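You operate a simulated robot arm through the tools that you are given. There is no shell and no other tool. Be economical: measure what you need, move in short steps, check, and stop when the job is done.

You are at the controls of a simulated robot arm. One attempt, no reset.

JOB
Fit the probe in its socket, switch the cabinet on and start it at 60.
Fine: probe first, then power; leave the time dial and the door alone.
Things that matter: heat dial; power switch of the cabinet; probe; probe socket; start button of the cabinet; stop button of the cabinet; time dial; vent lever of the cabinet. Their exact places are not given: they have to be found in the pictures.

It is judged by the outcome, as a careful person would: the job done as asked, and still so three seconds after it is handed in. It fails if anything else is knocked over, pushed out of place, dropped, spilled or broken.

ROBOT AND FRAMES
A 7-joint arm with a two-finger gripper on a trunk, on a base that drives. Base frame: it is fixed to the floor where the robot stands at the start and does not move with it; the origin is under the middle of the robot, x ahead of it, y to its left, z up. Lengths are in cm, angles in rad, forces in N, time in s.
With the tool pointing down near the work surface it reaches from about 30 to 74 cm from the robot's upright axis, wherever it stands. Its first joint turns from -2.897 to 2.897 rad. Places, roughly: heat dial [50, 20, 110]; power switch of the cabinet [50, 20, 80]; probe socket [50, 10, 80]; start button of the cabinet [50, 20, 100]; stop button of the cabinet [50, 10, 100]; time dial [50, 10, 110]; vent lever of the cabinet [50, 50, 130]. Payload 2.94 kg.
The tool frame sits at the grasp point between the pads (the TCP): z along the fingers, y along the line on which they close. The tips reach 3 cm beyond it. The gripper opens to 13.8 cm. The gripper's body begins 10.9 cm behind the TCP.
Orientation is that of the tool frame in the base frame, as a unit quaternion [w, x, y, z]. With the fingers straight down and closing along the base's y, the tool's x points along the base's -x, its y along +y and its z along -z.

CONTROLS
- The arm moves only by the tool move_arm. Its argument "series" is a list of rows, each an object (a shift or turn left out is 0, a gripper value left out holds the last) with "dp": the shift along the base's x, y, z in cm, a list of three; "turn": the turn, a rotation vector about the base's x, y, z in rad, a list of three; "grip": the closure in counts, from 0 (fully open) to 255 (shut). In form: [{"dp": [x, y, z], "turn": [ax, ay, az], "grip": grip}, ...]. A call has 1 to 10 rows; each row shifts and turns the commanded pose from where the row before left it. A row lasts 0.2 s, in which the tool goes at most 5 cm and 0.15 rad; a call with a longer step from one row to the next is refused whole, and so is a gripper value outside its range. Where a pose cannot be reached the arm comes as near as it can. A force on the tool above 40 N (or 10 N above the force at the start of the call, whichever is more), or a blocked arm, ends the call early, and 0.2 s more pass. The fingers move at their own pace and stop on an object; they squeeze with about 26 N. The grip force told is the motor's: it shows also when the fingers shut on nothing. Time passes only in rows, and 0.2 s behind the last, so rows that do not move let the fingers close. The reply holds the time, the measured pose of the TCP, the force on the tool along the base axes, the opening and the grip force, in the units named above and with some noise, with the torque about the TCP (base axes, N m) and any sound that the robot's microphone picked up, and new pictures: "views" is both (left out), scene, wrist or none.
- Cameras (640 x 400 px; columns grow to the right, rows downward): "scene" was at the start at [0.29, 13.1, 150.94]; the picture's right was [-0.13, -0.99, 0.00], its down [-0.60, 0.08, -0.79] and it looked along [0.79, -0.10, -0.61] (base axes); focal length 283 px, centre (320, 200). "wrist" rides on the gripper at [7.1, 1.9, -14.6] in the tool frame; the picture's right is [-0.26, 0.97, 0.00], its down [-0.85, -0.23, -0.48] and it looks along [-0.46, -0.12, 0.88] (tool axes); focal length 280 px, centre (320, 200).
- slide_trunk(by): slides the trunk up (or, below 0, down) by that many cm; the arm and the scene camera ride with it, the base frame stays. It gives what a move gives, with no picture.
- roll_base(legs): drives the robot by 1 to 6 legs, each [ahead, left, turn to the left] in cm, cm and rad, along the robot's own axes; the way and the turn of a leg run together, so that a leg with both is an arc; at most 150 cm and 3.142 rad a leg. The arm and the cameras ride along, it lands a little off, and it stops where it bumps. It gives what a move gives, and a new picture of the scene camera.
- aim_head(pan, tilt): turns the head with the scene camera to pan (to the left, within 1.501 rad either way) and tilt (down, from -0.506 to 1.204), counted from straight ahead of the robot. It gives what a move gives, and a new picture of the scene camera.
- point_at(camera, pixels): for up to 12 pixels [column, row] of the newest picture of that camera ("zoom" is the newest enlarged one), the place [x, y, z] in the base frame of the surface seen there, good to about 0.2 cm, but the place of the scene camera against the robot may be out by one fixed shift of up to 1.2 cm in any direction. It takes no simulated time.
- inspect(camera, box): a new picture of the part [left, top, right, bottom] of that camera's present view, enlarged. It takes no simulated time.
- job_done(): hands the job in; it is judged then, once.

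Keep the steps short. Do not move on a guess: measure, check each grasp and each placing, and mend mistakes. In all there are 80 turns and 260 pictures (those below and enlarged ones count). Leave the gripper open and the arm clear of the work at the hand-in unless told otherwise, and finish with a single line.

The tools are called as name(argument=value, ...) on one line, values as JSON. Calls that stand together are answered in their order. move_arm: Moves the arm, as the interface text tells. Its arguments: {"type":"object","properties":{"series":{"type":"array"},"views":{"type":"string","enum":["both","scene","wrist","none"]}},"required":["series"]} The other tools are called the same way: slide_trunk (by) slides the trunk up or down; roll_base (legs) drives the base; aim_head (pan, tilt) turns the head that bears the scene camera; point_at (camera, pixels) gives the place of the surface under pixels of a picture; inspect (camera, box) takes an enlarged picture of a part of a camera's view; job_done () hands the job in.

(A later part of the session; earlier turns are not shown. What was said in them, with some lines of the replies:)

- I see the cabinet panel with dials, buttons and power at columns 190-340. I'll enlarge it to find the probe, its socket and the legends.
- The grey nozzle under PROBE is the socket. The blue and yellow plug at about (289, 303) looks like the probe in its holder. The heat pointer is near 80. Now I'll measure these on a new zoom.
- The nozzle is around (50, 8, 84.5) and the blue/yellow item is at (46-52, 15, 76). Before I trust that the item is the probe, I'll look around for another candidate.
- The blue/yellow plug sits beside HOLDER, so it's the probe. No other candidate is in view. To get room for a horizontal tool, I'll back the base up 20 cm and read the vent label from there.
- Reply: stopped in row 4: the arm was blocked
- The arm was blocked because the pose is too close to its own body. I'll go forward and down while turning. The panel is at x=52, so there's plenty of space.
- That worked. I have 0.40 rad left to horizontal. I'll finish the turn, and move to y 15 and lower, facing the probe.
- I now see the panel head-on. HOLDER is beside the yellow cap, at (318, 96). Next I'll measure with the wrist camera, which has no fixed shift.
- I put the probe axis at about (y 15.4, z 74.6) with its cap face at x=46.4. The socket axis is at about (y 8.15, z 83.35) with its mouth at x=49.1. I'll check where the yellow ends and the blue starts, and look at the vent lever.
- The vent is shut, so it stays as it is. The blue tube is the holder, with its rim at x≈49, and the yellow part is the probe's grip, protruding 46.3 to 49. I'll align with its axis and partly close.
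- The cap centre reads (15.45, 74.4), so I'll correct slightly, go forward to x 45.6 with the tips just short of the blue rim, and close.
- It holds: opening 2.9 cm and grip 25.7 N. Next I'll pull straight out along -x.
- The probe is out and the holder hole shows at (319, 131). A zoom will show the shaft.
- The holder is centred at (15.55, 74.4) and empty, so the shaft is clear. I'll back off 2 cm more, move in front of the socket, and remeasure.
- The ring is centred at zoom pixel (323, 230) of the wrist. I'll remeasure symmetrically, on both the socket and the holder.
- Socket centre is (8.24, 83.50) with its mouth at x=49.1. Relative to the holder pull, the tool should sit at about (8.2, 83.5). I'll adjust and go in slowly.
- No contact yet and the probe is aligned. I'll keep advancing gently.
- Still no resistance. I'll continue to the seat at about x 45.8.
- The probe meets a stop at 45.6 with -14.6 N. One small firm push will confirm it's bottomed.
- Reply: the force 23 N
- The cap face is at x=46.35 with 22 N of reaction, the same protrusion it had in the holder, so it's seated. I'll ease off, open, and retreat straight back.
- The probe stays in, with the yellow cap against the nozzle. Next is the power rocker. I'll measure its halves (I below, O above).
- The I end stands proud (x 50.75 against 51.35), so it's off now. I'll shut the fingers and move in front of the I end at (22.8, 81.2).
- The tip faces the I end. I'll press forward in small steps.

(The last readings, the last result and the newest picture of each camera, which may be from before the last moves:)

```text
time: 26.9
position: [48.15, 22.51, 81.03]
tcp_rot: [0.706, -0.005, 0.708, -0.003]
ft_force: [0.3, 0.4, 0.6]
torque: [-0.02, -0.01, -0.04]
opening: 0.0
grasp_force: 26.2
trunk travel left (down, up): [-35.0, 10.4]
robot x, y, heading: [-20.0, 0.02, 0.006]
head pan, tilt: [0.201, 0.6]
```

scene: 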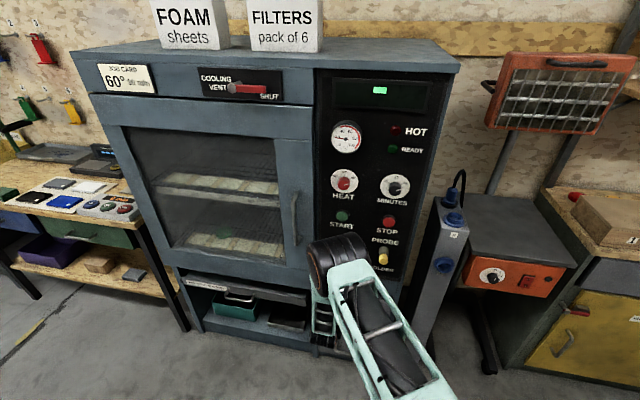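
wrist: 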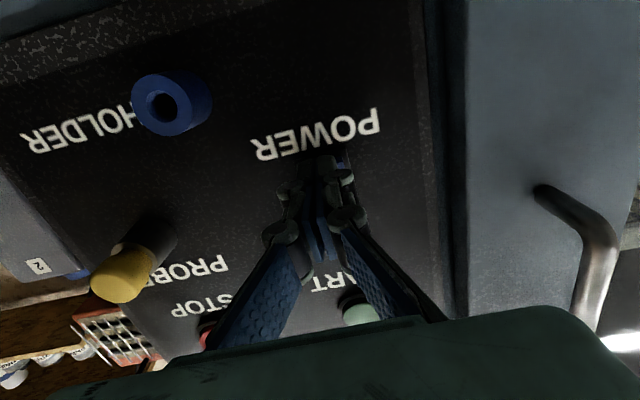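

The tip is at about 51.15 and no force or sound is reported. A bit deeper.

move_arm(series=[{"dp": [0.2, 0, 0]}, {"dp": [0.2, 0, 0]}, {"dp": [0.2, 0, 0]}, {}], views="wrist")

```text
time: 27.9
position: [48.58, 22.52, 81.2]
tcp_rot: [0.706, -0.004, 0.708, -0.004]
ft_force: [-10.6, -2.3, 1.2]
torque: [0.0, -0.13, -0.07]
opening: 0.61
grasp_force: 28.1
trunk travel left (down, up): [-35.0, 10.4]
robot x, y, heading: [-19.97, 0.17, 0.003]
head pan, tilt: [0.201, 0.6]
```

wrist: 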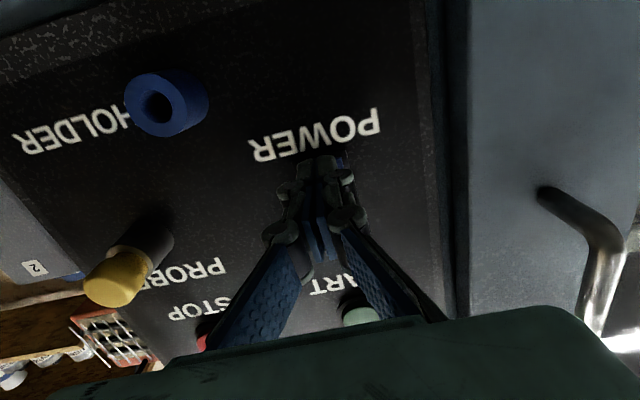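

There's contact at -10.6 N. I'll retreat straight back and look at the rocker and display.

move_arm(series=[{"dp": [-2, 0, 0]}, {"dp": [-3, 0, 0]}, {"dp": [-3, 0, 0]}, {"dp": [-3, 0, 0]}, {"dp": [0, 0, 3]}, {"dp": [0, 0, 3]}, {"dp": [0, 0, 3]}, {"dp": [0, 0, 3]}, {}])

inspect(camera="wrist", box=[240, 0, 400, 100])

inspect(camera="scene", box=[316, 75, 446, 215])

```text
time: 29.9
position: [37.78, 22.38, 93.26]
tcp_rot: [0.706, -0.004, 0.708, -0.003]
ft_force: [-0.4, 0.1, -0.1]
torque: [0.0, -0.01, 0.03]
opening: 0.0
grasp_force: 28.6
trunk travel left (down, up): [-35.0, 10.4]
robot x, y, heading: [-20.05, 0.39, 0.007]
head pan, tilt: [0.201, 0.6]
```

scene: 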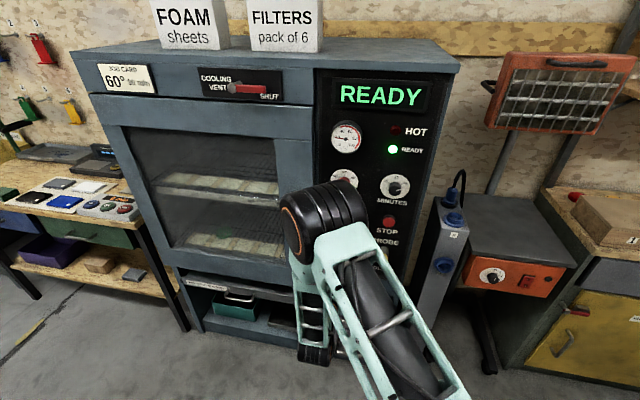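
wrist: 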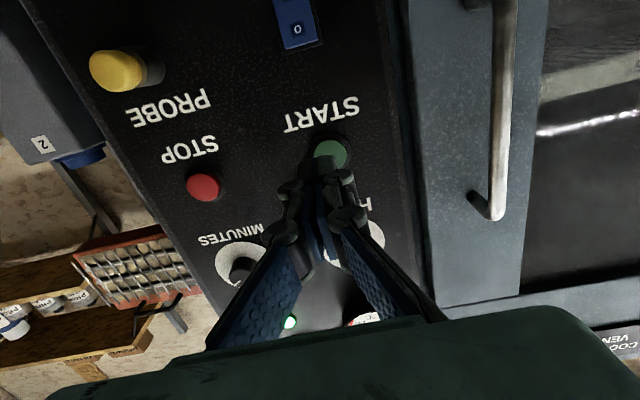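

```text
4.00 times, centred on (320, 50) of wrist
```

zoom: 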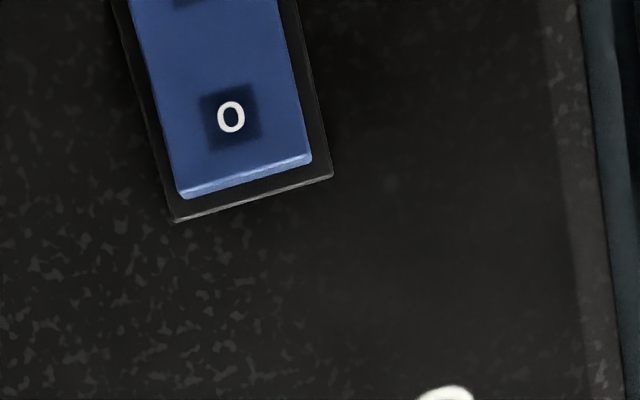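

```text
2.86 times, centred on (381, 145) of scene
```

zoom: 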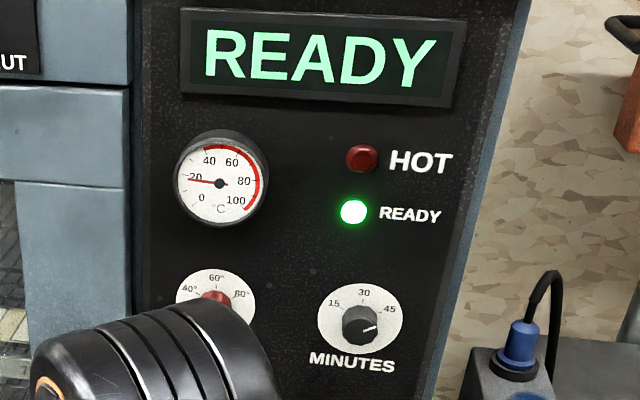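

The READY lamp and display are lit, so power is on and the probe registers. Now the heat dial. I'll open to 6 cm and rise in front of it, around z 109.

move_arm(series=[{"dp": [-1, 0, 2], "grip": 140}, {"dp": [0, 0, 3]}, {"dp": [0, 0, 3]}, {"dp": [0, 0, 3]}, {"dp": [0, 0, 3]}, {"dp": [0, 0, 1.5]}, {}])

inspect(camera="wrist", box=[260, 90, 400, 180])

```text
time: 31.4
position: [36.88, 22.6, 108.35]
tcp_rot: [0.706, -0.005, 0.708, -0.004]
ft_force: [-1.0, 0.0, -0.6]
torque: [0.0, -0.02, -0.02]
opening: 6.23
grasp_force: 0.0
trunk travel left (down, up): [-35.0, 10.4]
robot x, y, heading: [-20.11, -0.07, 0.004]
head pan, tilt: [0.201, 0.6]
```

scene: 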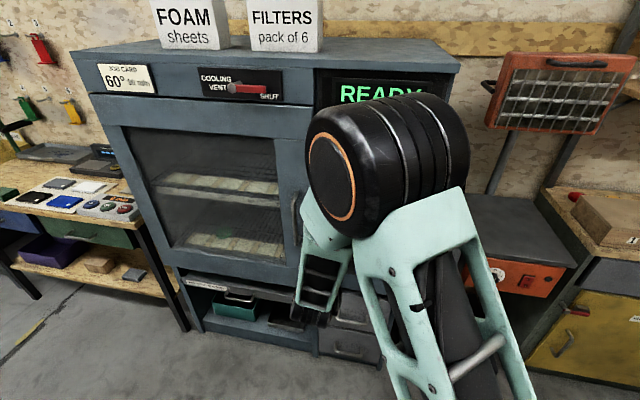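
wrist: 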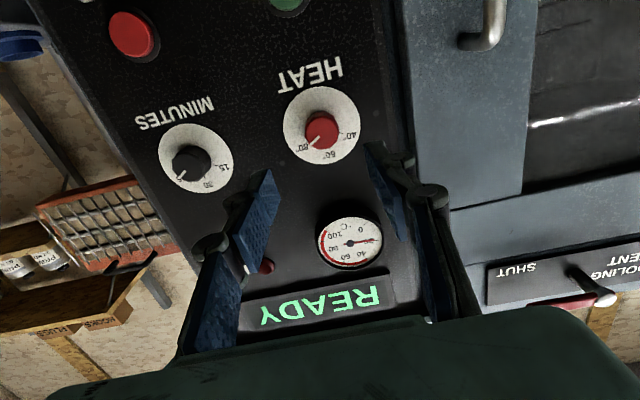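

```text
4.44 times, centred on (330, 135) of wrist
```

zoom: 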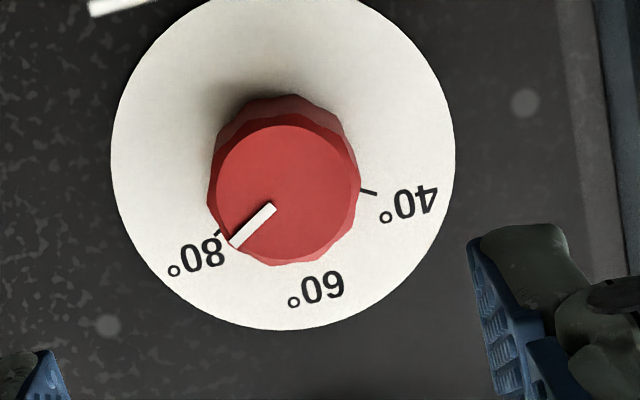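

The pointer stands at about 80. I'll measure the knob face, marker ends and tick places.

point_at(camera="zoom", pixels=[[285, 195], [215, 195], [350, 195], [285, 130], [285, 255], [234, 242], [270, 209], [370, 192], [218, 232], [282, 328], [118, 160], [452, 155]])

inspect(camera="wrist", box=[295, 100, 355, 160])

aim_head(pan=0.45, tilt=0.5)

```text
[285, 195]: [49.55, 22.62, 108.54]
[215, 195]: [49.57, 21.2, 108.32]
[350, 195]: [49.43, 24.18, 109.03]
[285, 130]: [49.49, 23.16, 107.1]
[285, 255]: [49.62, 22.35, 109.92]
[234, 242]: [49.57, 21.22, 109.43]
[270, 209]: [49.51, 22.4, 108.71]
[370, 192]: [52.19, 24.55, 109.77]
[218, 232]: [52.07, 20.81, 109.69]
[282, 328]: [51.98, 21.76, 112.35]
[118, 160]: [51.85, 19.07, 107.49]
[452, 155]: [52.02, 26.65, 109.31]
```

```text
6.67 times, centred on (325, 130) of wrist
```

zoom: 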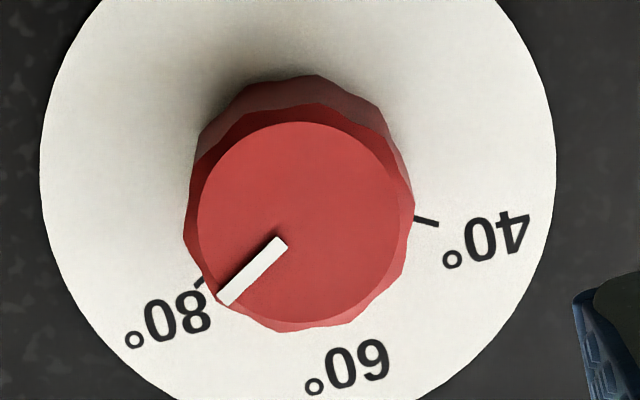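

```text
time: 32.2
position: [36.78, 22.56, 108.39]
tcp_rot: [0.706, -0.004, 0.708, -0.005]
ft_force: [0.0, 0.1, -0.1]
torque: [0.01, 0.01, 0.01]
opening: 6.23
grasp_force: 0.1
trunk travel left (down, up): [-35.0, 10.4]
robot x, y, heading: [-19.92, 0.23, 0.004]
head pan, tilt: [0.45, 0.499]
```

scene: 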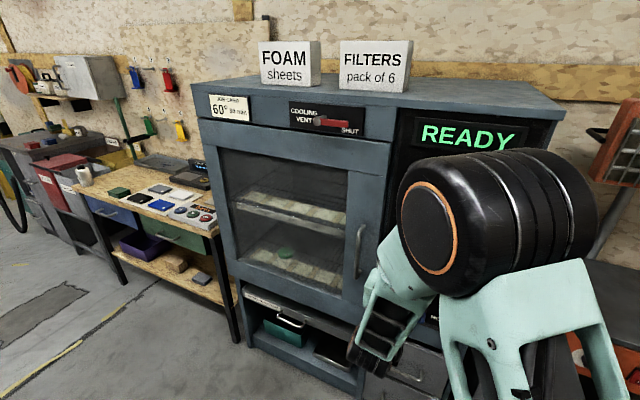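

Knob centre is (22.65, 108.55), face x=49.5, disk x=52. The marker is at 58° clockwise from up, and the 80 and 40 ticks are at about ±58°, so 60 is straight up. I need a 58° (1.02 rad) turn counter-clockwise. I'll pre-turn the gripper +0.5 rad clear of the panel first.

move_arm(series=[{"dp": [0, 0.07, 0.18], "turn": [0.125, 0, 0]}, {"turn": [0.125, 0, 0]}, {"turn": [0.125, 0, 0]}, {"turn": [0.125, 0, 0]}, {"dp": [2, 0, 0]}, {"dp": [2, 0, 0]}, {}], views="wrist")

```text
time: 33.8
position: [40.88, 22.49, 108.88]
tcp_rot: [0.685, 0.169, 0.687, 0.173]
ft_force: [-0.7, 0.2, -0.5]
torque: [0.02, -0.02, 0.05]
opening: 6.23
grasp_force: 0.0
trunk travel left (down, up): [-35.0, 10.4]
robot x, y, heading: [-20.08, -0.3, -0.0]
head pan, tilt: [0.45, 0.499]
```

wrist: 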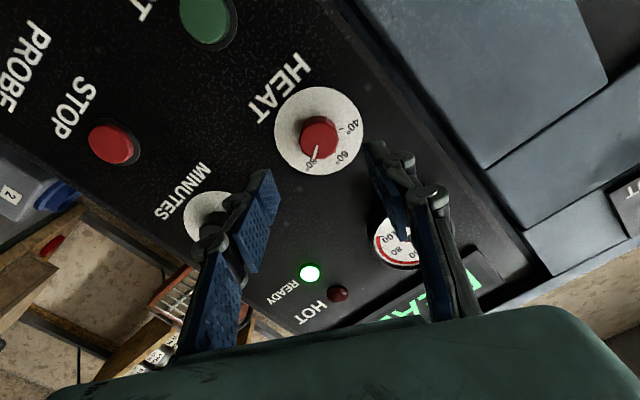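

inspect(camera="wrist", box=[280, 105, 360, 165])

point_at(camera="wrist", pixels=[[319, 138], [305, 138], [333, 138], [319, 125], [319, 151]])

move_arm(series=[{}], views="none")

```text
6.67 times, centred on (320, 135) of wrist
```

zoom: 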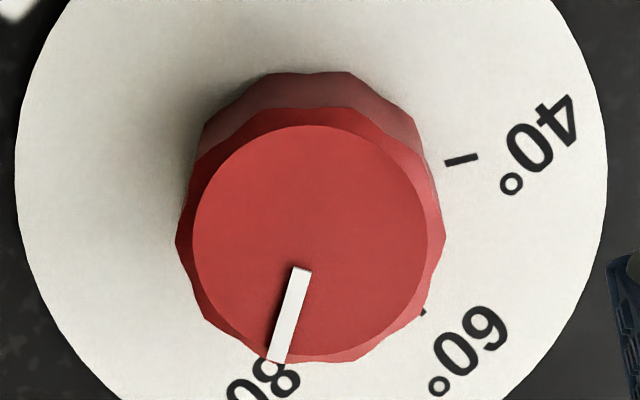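

```text
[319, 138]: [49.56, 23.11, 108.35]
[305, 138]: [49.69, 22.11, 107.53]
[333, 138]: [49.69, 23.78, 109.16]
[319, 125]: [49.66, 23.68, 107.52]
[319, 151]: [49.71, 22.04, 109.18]
```

```text
time: 34.2
position: [40.73, 22.53, 108.83]
tcp_rot: [0.685, 0.17, 0.687, 0.173]
ft_force: [0.6, -0.1, -0.8]
torque: [-0.06, -0.02, 0.0]
opening: 6.24
grasp_force: 0.0
trunk travel left (down, up): [-35.0, 10.4]
robot x, y, heading: [-20.35, 0.12, 0.006]
head pan, tilt: [0.45, 0.499]
```

Knob face centre now reads about (22.8, 108.55). I'll correct, advance to x 48.1 and close on the knob.

move_arm(series=[{"dp": [1.5, 0.25, -0.27]}, {"dp": [2, 0, 0]}, {"dp": [2, 0, 0]}, {"dp": [1.8, 0, 0]}, {}], views="wrist")

inspect(camera="wrist", box=[240, 110, 420, 230])

```text
time: 35.4
position: [48.08, 23.0, 108.55]
tcp_rot: [0.685, 0.171, 0.687, 0.171]
ft_force: [-0.7, 0.4, -0.6]
torque: [0.02, 0.0, 0.01]
opening: 6.23
grasp_force: 0.1
trunk travel left (down, up): [-35.0, 10.4]
robot x, y, heading: [-20.29, -0.08, 0.003]
head pan, tilt: [0.45, 0.499]
```

wrist: 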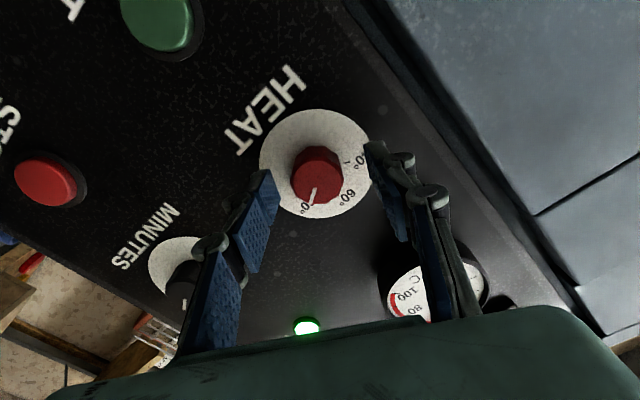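

```text
3.33 times, centred on (330, 170) of wrist
```

zoom: 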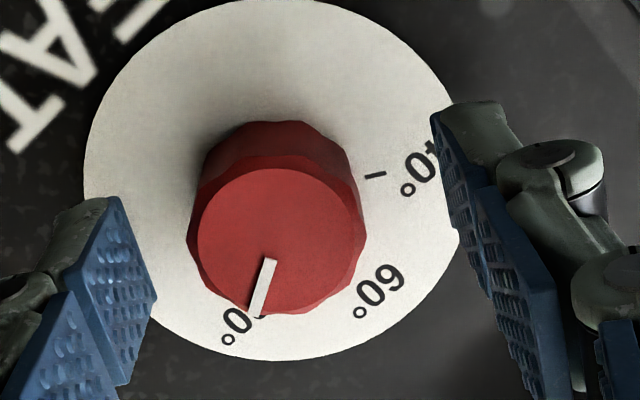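

The fingers straddle the knob symmetrically. Closing.

move_arm(series=[{"grip": 255}, {"grip": 255}, {"grip": 255}, {"grip": 255}], views="wrist")

inspect(camera="wrist", box=[240, 110, 420, 230])

```text
time: 36.4
position: [48.1, 22.64, 108.43]
tcp_rot: [0.684, 0.171, 0.688, 0.171]
ft_force: [-2.9, -7.4, -6.4]
torque: [-0.11, -0.05, -0.38]
opening: 3.28
grasp_force: 45.2
trunk travel left (down, up): [-35.0, 10.4]
robot x, y, heading: [-20.39, -0.02, 0.005]
head pan, tilt: [0.45, 0.499]
```

wrist: 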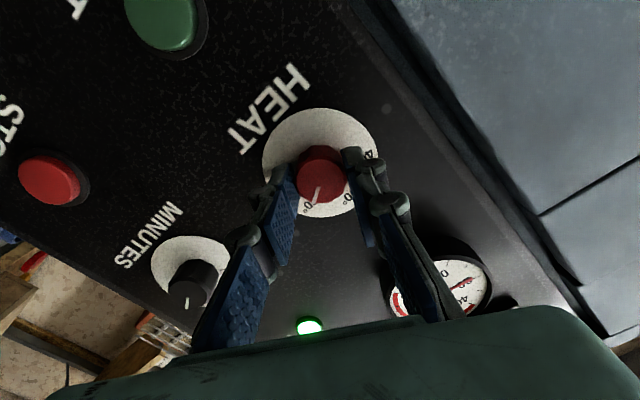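

```text
3.33 times, centred on (330, 170) of wrist
```

zoom: 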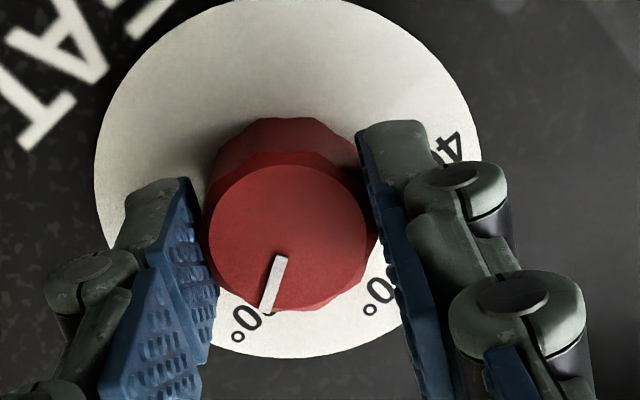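

It's held at 3.28 cm with a small side load, so I'll shift a little with it and then turn half the way counter-clockwise.

move_arm(series=[{"dp": [0, -0.2, -0.12]}, {"turn": [-0.1, 0, 0]}, {"turn": [-0.1, 0, 0]}, {"turn": [-0.1, 0, 0]}, {"turn": [-0.1, 0, 0]}, {"turn": [-0.1, 0, 0]}, {}], views="wrist")

inspect(camera="wrist", box=[240, 110, 420, 230])

```text
time: 38.0
position: [48.15, 22.73, 108.41]
tcp_rot: [0.706, -0.005, 0.708, -0.004]
ft_force: [4.4, -0.5, -0.6]
torque: [-0.01, 0.04, 0.02]
opening: 3.28
grasp_force: 44.7
trunk travel left (down, up): [-35.0, 10.4]
robot x, y, heading: [-20.37, 0.02, 0.001]
head pan, tilt: [0.45, 0.499]
```

wrist: 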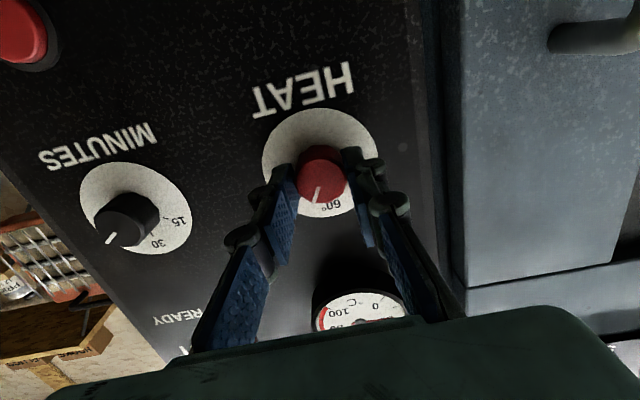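

```text
3.33 times, centred on (330, 170) of wrist
```

zoom: 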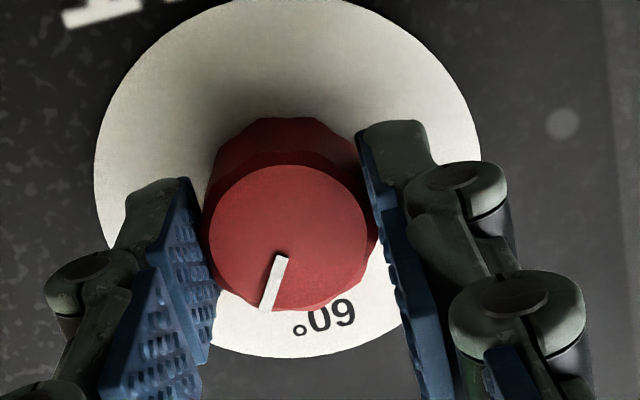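

The knob turned with the gripper, no slip. It has about 0.52 rad left, so I'll turn that.

move_arm(series=[{"turn": [-0.1, 0, 0]}, {"turn": [-0.1, 0, 0]}, {"turn": [-0.1, 0, 0]}, {"turn": [-0.1, 0, 0]}, {"turn": [-0.1, 0, 0]}, {"turn": [-0.02, 0, 0]}, {}], views="wrist")

inspect(camera="wrist", box=[270, 130, 370, 230])

point_at(camera="zoom", pixels=[[272, 235], [250, 315], [270, 250], [256, 300]])

```text
time: 39.6
position: [47.99, 22.69, 108.38]
tcp_rot: [0.681, -0.185, 0.683, -0.186]
ft_force: [13.3, 0.6, 5.2]
torque: [-0.03, -0.35, 0.15]
opening: 3.27
grasp_force: 44.4
trunk travel left (down, up): [-35.0, 10.4]
robot x, y, heading: [-20.26, 0.05, 0.004]
head pan, tilt: [0.45, 0.499]
```

wrist: 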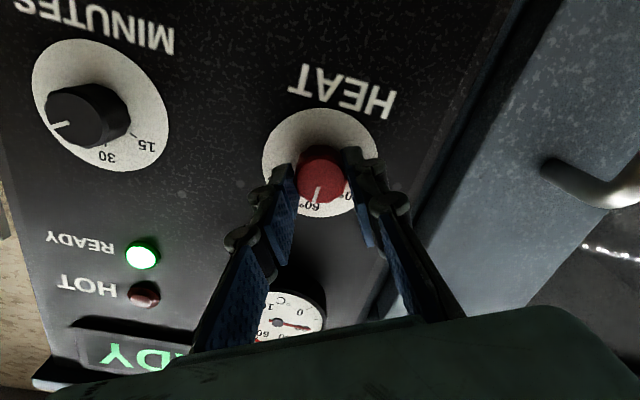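

```text
4.00 times, centred on (320, 180) of wrist
```

zoom: 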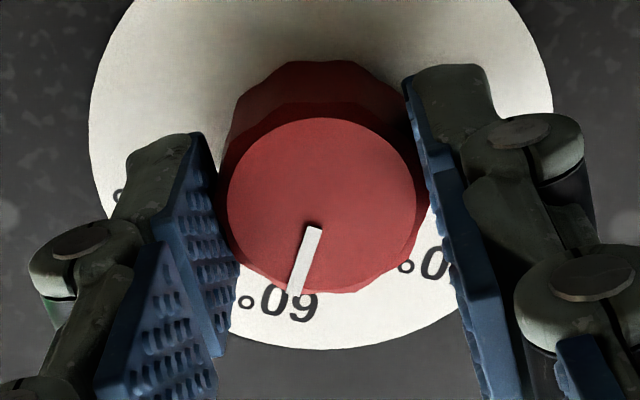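

```text
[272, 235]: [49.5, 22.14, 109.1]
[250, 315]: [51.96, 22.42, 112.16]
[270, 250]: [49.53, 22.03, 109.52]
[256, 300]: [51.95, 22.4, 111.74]
```

The marker now points to 60. I'll measure its ends, at zoom (313, 230) and (295, 290).

point_at(camera="zoom", pixels=[[313, 230], [309, 243], [305, 256], [300, 273], [296, 288], [324, 205]])

```text
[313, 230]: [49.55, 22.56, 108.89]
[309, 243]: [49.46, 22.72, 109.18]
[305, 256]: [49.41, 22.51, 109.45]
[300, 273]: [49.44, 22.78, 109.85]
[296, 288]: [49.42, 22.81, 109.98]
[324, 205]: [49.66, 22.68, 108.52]
```

It's within a few degrees of vertical. I'll release, back off, and check from a distance.

move_arm(series=[{"grip": 140}, {"grip": 140}, {"grip": 140}, {"dp": [-2, 0, 0]}, {"dp": [-3, 0, 0], "turn": [0.1, 0, 0]}, {"dp": [-3, 0, 0], "turn": [0.14, 0, 0]}, {"dp": [-3, 0, 0], "turn": [0.14, 0, 0]}, {"turn": [0.14, 0, 0]}, {}], views="wrist")

inspect(camera="wrist", box=[260, 90, 380, 180])

```text
time: 41.6
position: [37.0, 22.71, 108.51]
tcp_rot: [0.706, -0.003, 0.708, -0.005]
ft_force: [0.7, 1.3, 0.5]
torque: [-0.01, 0.01, 0.02]
opening: 6.22
grasp_force: 0.0
trunk travel left (down, up): [-35.0, 10.4]
robot x, y, heading: [-20.15, 0.02, 0.004]
head pan, tilt: [0.45, 0.499]
```

wrist: 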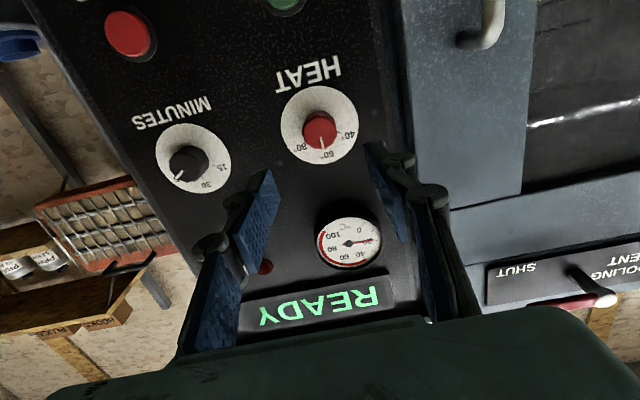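

```text
4.44 times, centred on (320, 135) of wrist
```

zoom: 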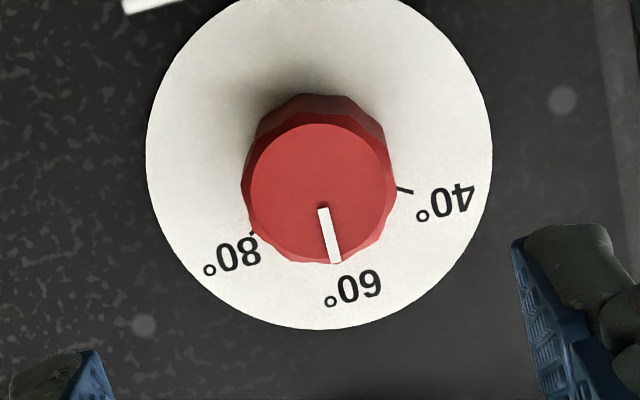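

By the picture it looks within about 3°. A 3D measurement will pin it down.

inspect(camera="wrist", box=[300, 115, 345, 155])

point_at(camera="wrist", pixels=[[320.7, 137], [321.2, 139.5], [321.8, 142], [322.4, 144.5], [323, 147], [323.4, 149], [305, 142], [338.7, 132.3], [304.7, 142.4], [339.1, 132.5]])

aim_head(pan=0.3, tilt=0.6)

```text
10.00 times, centred on (322, 135) of wrist
```

zoom: 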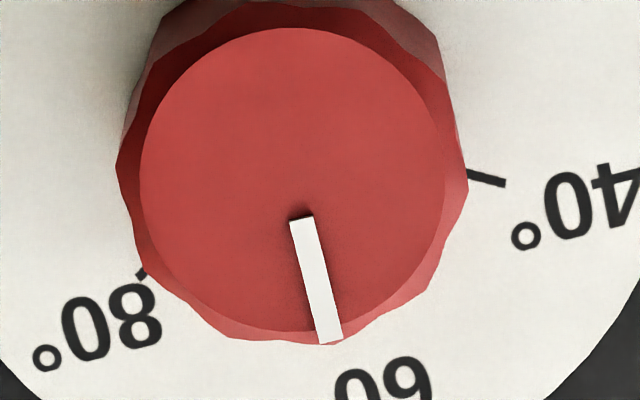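

```text
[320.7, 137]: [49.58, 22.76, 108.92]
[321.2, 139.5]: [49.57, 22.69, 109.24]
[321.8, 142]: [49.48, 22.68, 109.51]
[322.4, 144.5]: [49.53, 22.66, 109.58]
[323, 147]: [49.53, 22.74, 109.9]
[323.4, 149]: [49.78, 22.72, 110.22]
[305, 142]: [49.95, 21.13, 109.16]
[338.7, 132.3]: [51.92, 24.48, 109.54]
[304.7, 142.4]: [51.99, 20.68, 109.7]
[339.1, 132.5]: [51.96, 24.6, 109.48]
```

```text
time: 42.3
position: [37.02, 22.75, 108.54]
tcp_rot: [0.706, -0.005, 0.708, -0.004]
ft_force: [0.3, 0.2, -0.1]
torque: [-0.01, -0.03, 0.04]
opening: 6.21
grasp_force: 0.1
trunk travel left (down, up): [-35.0, 10.4]
robot x, y, heading: [-19.97, 0.05, 0.003]
head pan, tilt: [0.3, 0.6]
```

scene: 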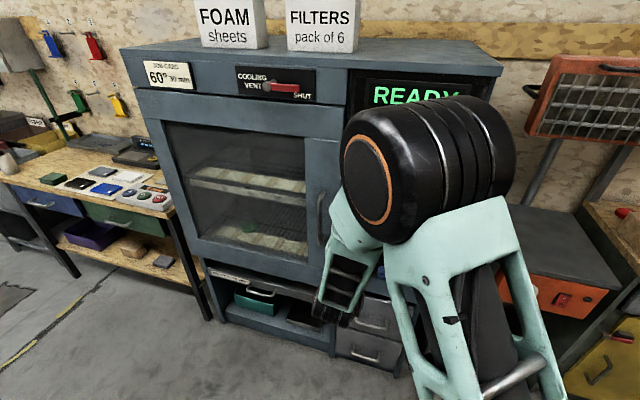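

The marker stays at y=22.71 all the way up, so it's vertical, on 60. I'll go down to the start button with the fingers shut and measure it.

move_arm(series=[{"dp": [0, 0, -3], "grip": 255}, {"dp": [0, 0, -3]}, {"dp": [0, 0, -3]}, {"dp": [0, 0, -3]}, {}])

inspect(camera="wrist", box=[290, 110, 370, 190])

```text
time: 43.5
position: [37.12, 22.54, 96.3]
tcp_rot: [0.706, -0.004, 0.708, -0.003]
ft_force: [0.1, -0.2, 0.2]
torque: [-0.01, 0.03, -0.01]
opening: 0.0
grasp_force: 26.4
trunk travel left (down, up): [-35.0, 10.4]
robot x, y, heading: [-20.16, -0.18, 0.01]
head pan, tilt: [0.3, 0.6]
```

scene: 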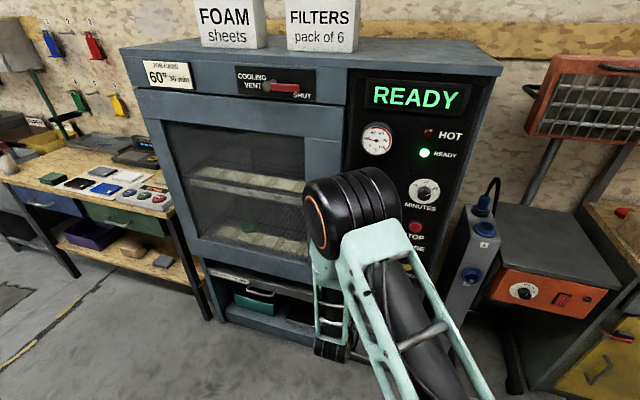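
wrist: 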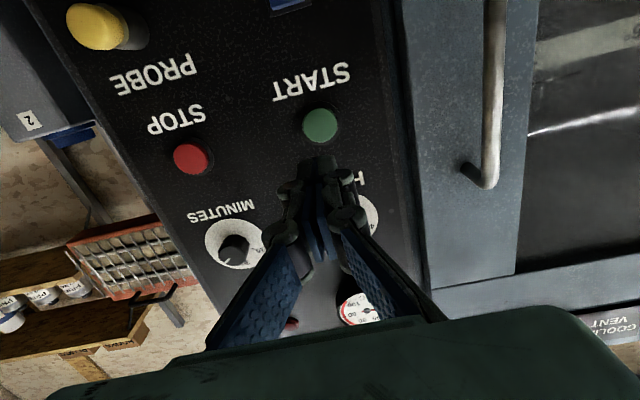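

```text
5.00 times, centred on (330, 150) of wrist
```

zoom: 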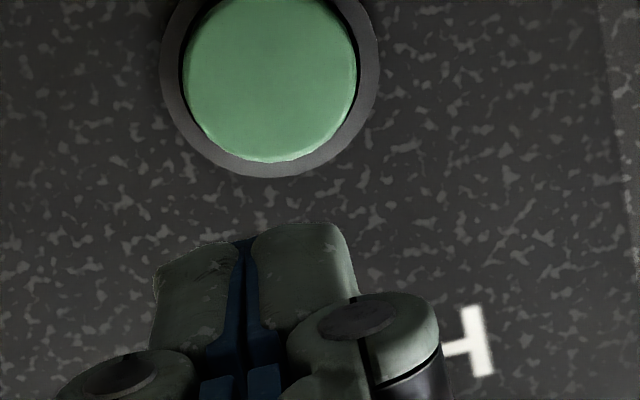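

point_at(camera="wrist", pixels=[[320, 125], [307, 125], [332, 125], [320, 112], [320, 138]])

```text
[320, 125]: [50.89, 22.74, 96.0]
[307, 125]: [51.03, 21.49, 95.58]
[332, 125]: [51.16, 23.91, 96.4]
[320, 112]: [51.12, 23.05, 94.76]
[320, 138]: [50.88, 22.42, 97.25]
```

The button centre is (22.7, 96.0) with its face at x=50.9. I'll align, approach, and press gently.

move_arm(series=[{"dp": [2, 0.15, -0.3]}, {"dp": [3, 0, 0]}, {"dp": [3, 0, 0]}, {"dp": [1.5, 0, 0]}, {"dp": [0.7, 0, 0]}, {"dp": [0.3, 0, 0]}, {"dp": [0.3, 0, 0]}, {}])

```text
time: 45.3
position: [47.93, 22.76, 96.21]
tcp_rot: [0.706, -0.005, 0.708, -0.004]
ft_force: [0.7, 0.1, 0.3]
torque: [-0.03, -0.04, 0.01]
opening: 0.02
grasp_force: 26.0
trunk travel left (down, up): [-35.0, 10.4]
robot x, y, heading: [-20.18, -0.06, 0.006]
head pan, tilt: [0.3, 0.6]
```

scene: 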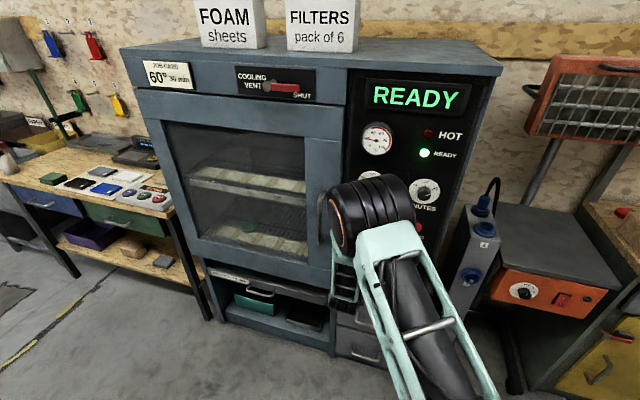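
wrist: 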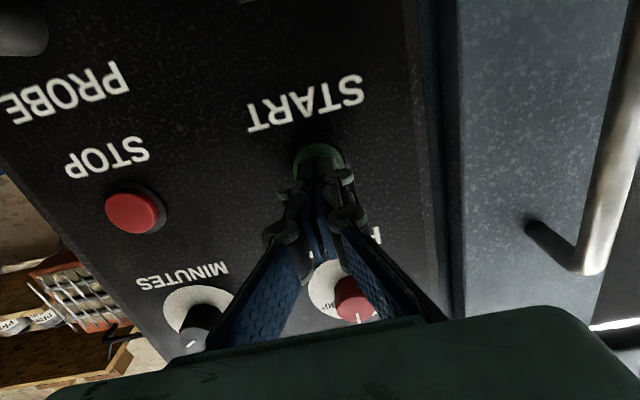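

The tip is just about touching. I'll press in 0.2 cm steps.

move_arm(series=[{"dp": [0.2, 0, 0]}, {"dp": [0.2, 0, 0]}, {"dp": [0.2, 0, 0]}, {}], views="scene")

```text
time: 46.3
position: [48.47, 22.77, 96.14]
tcp_rot: [0.706, -0.005, 0.708, -0.004]
ft_force: [-0.1, 1.1, 0.4]
torque: [-0.01, 0.01, -0.01]
opening: 0.02
grasp_force: 26.3
trunk travel left (down, up): [-35.0, 10.4]
robot x, y, heading: [-20.25, -0.0, 0.009]
head pan, tilt: [0.3, 0.6]
```

scene: 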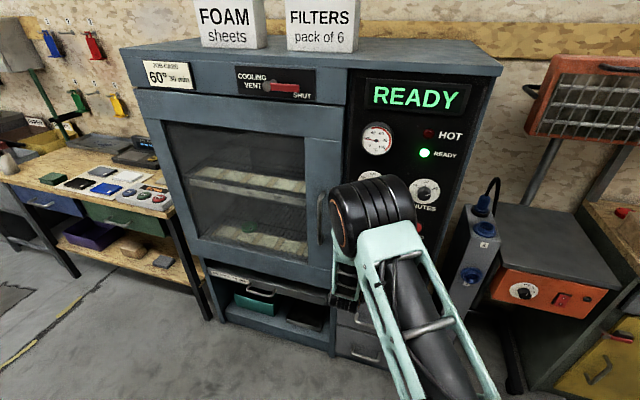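

No force yet and the display still says READY. I'll keep pressing.

move_arm(series=[{"dp": [0.15, 0, 0]}, {"dp": [0.15, 0, 0]}, {"dp": [0.15, 0, 0]}, {}], views="scene")

```text
time: 47.3
position: [48.77, 22.87, 96.03]
tcp_rot: [0.706, -0.005, 0.708, -0.003]
ft_force: [-2.6, 1.0, 1.2]
torque: [0.0, -0.02, 0.02]
opening: 0.62
grasp_force: 28.5
trunk travel left (down, up): [-35.0, 10.4]
robot x, y, heading: [-20.12, 0.21, 0.002]
head pan, tilt: [0.3, 0.6]
heard: click
```

scene: 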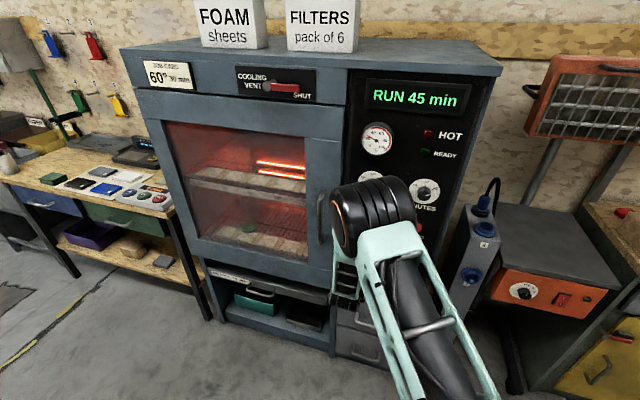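

There was a click, and it reads RUN 45 min with the heaters glowing. I'll retreat straight back, open the gripper once clear, and check everything.

move_arm(series=[{"dp": [-2, 0, 0]}, {"dp": [-4, 0, 0]}, {"dp": [-4, 0, 0]}, {"dp": [-4, 0, 0], "grip": 0}, {"dp": [-2, 0, 0]}, {}, {}], views="wrist")

roll_base(legs=[[-25, 0, 0]])

inspect(camera="wrist", box=[160, 0, 480, 200])

inspect(camera="scene", box=[240, 60, 480, 260])

```text
time: 48.9
position: [33.01, 23.04, 96.01]
tcp_rot: [0.706, -0.005, 0.708, -0.004]
ft_force: [-0.8, 0.7, -0.4]
torque: [-0.04, 0.0, -0.01]
opening: 13.81
grasp_force: 0.1
trunk travel left (down, up): [-35.0, 10.4]
robot x, y, heading: [-20.29, 0.15, 0.004]
head pan, tilt: [0.3, 0.6]
```

wrist: 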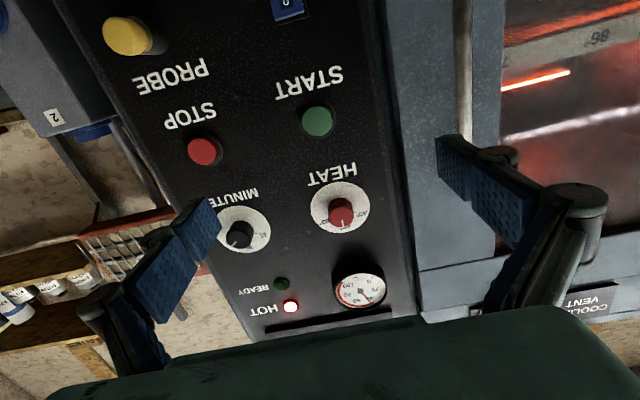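

```text
time: 50.8
position: [7.88, 22.85, 95.98]
tcp_rot: [0.706, -0.003, 0.708, -0.005]
ft_force: [-0.2, -0.4, 0.2]
torque: [0.01, -0.04, 0.01]
opening: 13.81
grasp_force: 0.0
trunk travel left (down, up): [-35.0, 10.4]
robot x, y, heading: [-45.39, -0.1, -0.002]
head pan, tilt: [0.3, 0.6]
```

scene: 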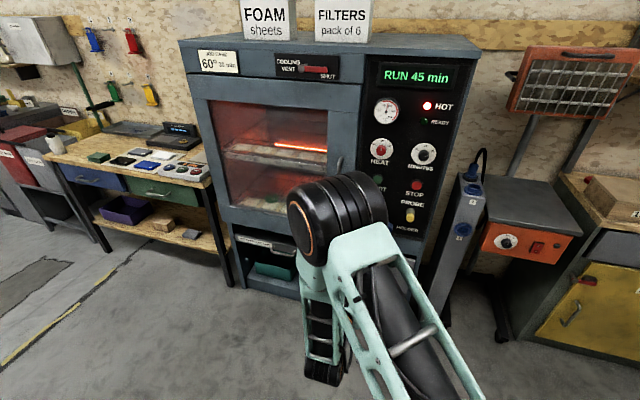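

```text
2.00 times, centred on (320, 100) of wrist
```

zoom: 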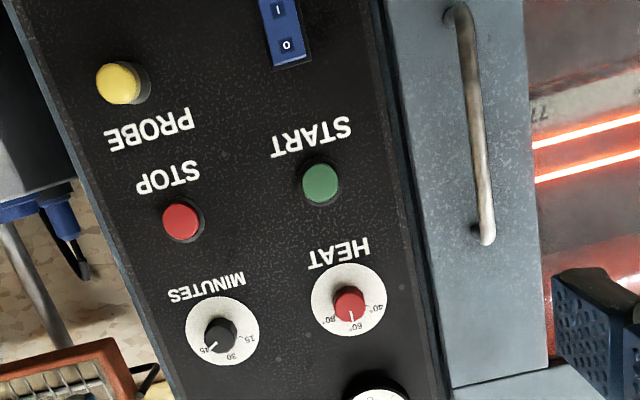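

```text
2.00 times, centred on (360, 160) of scene
```

zoom: 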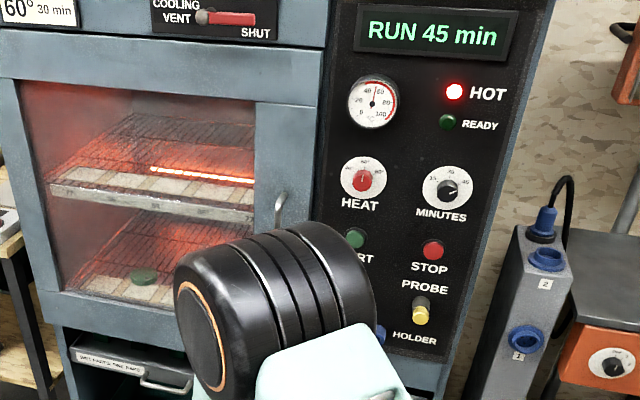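

The cabinet is running, the probe is in its socket, the dial is at 60, the door is shut, and the arm is clear. I'll take one last check that it holds steady for a couple of seconds.

move_arm(series=[{}, {}, {}, {}, {}, {}, {}, {}, {}, {}], views="none")

inspect(camera="scene", box=[340, 60, 480, 240])

```text
time: 53.0
position: [7.87, 22.89, 96.09]
tcp_rot: [0.706, -0.003, 0.708, -0.005]
ft_force: [0.2, 0.4, 0.6]
torque: [0.0, -0.01, 0.0]
opening: 13.8
grasp_force: 0.1
trunk travel left (down, up): [-35.0, 10.4]
robot x, y, heading: [-45.71, -0.15, -0.002]
head pan, tilt: [0.3, 0.6]
```

```text
2.22 times, centred on (410, 150) of scene
```

zoom: 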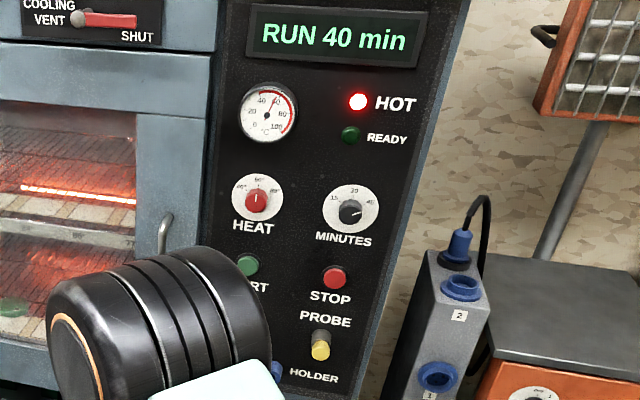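

It's steady and running at 60, so I'm handing it in.

job_done()

```text
The job is handed in.
```

The probe is in its socket, the cabinet is on and running with heat set at 60, and the time dial and door were left alone.
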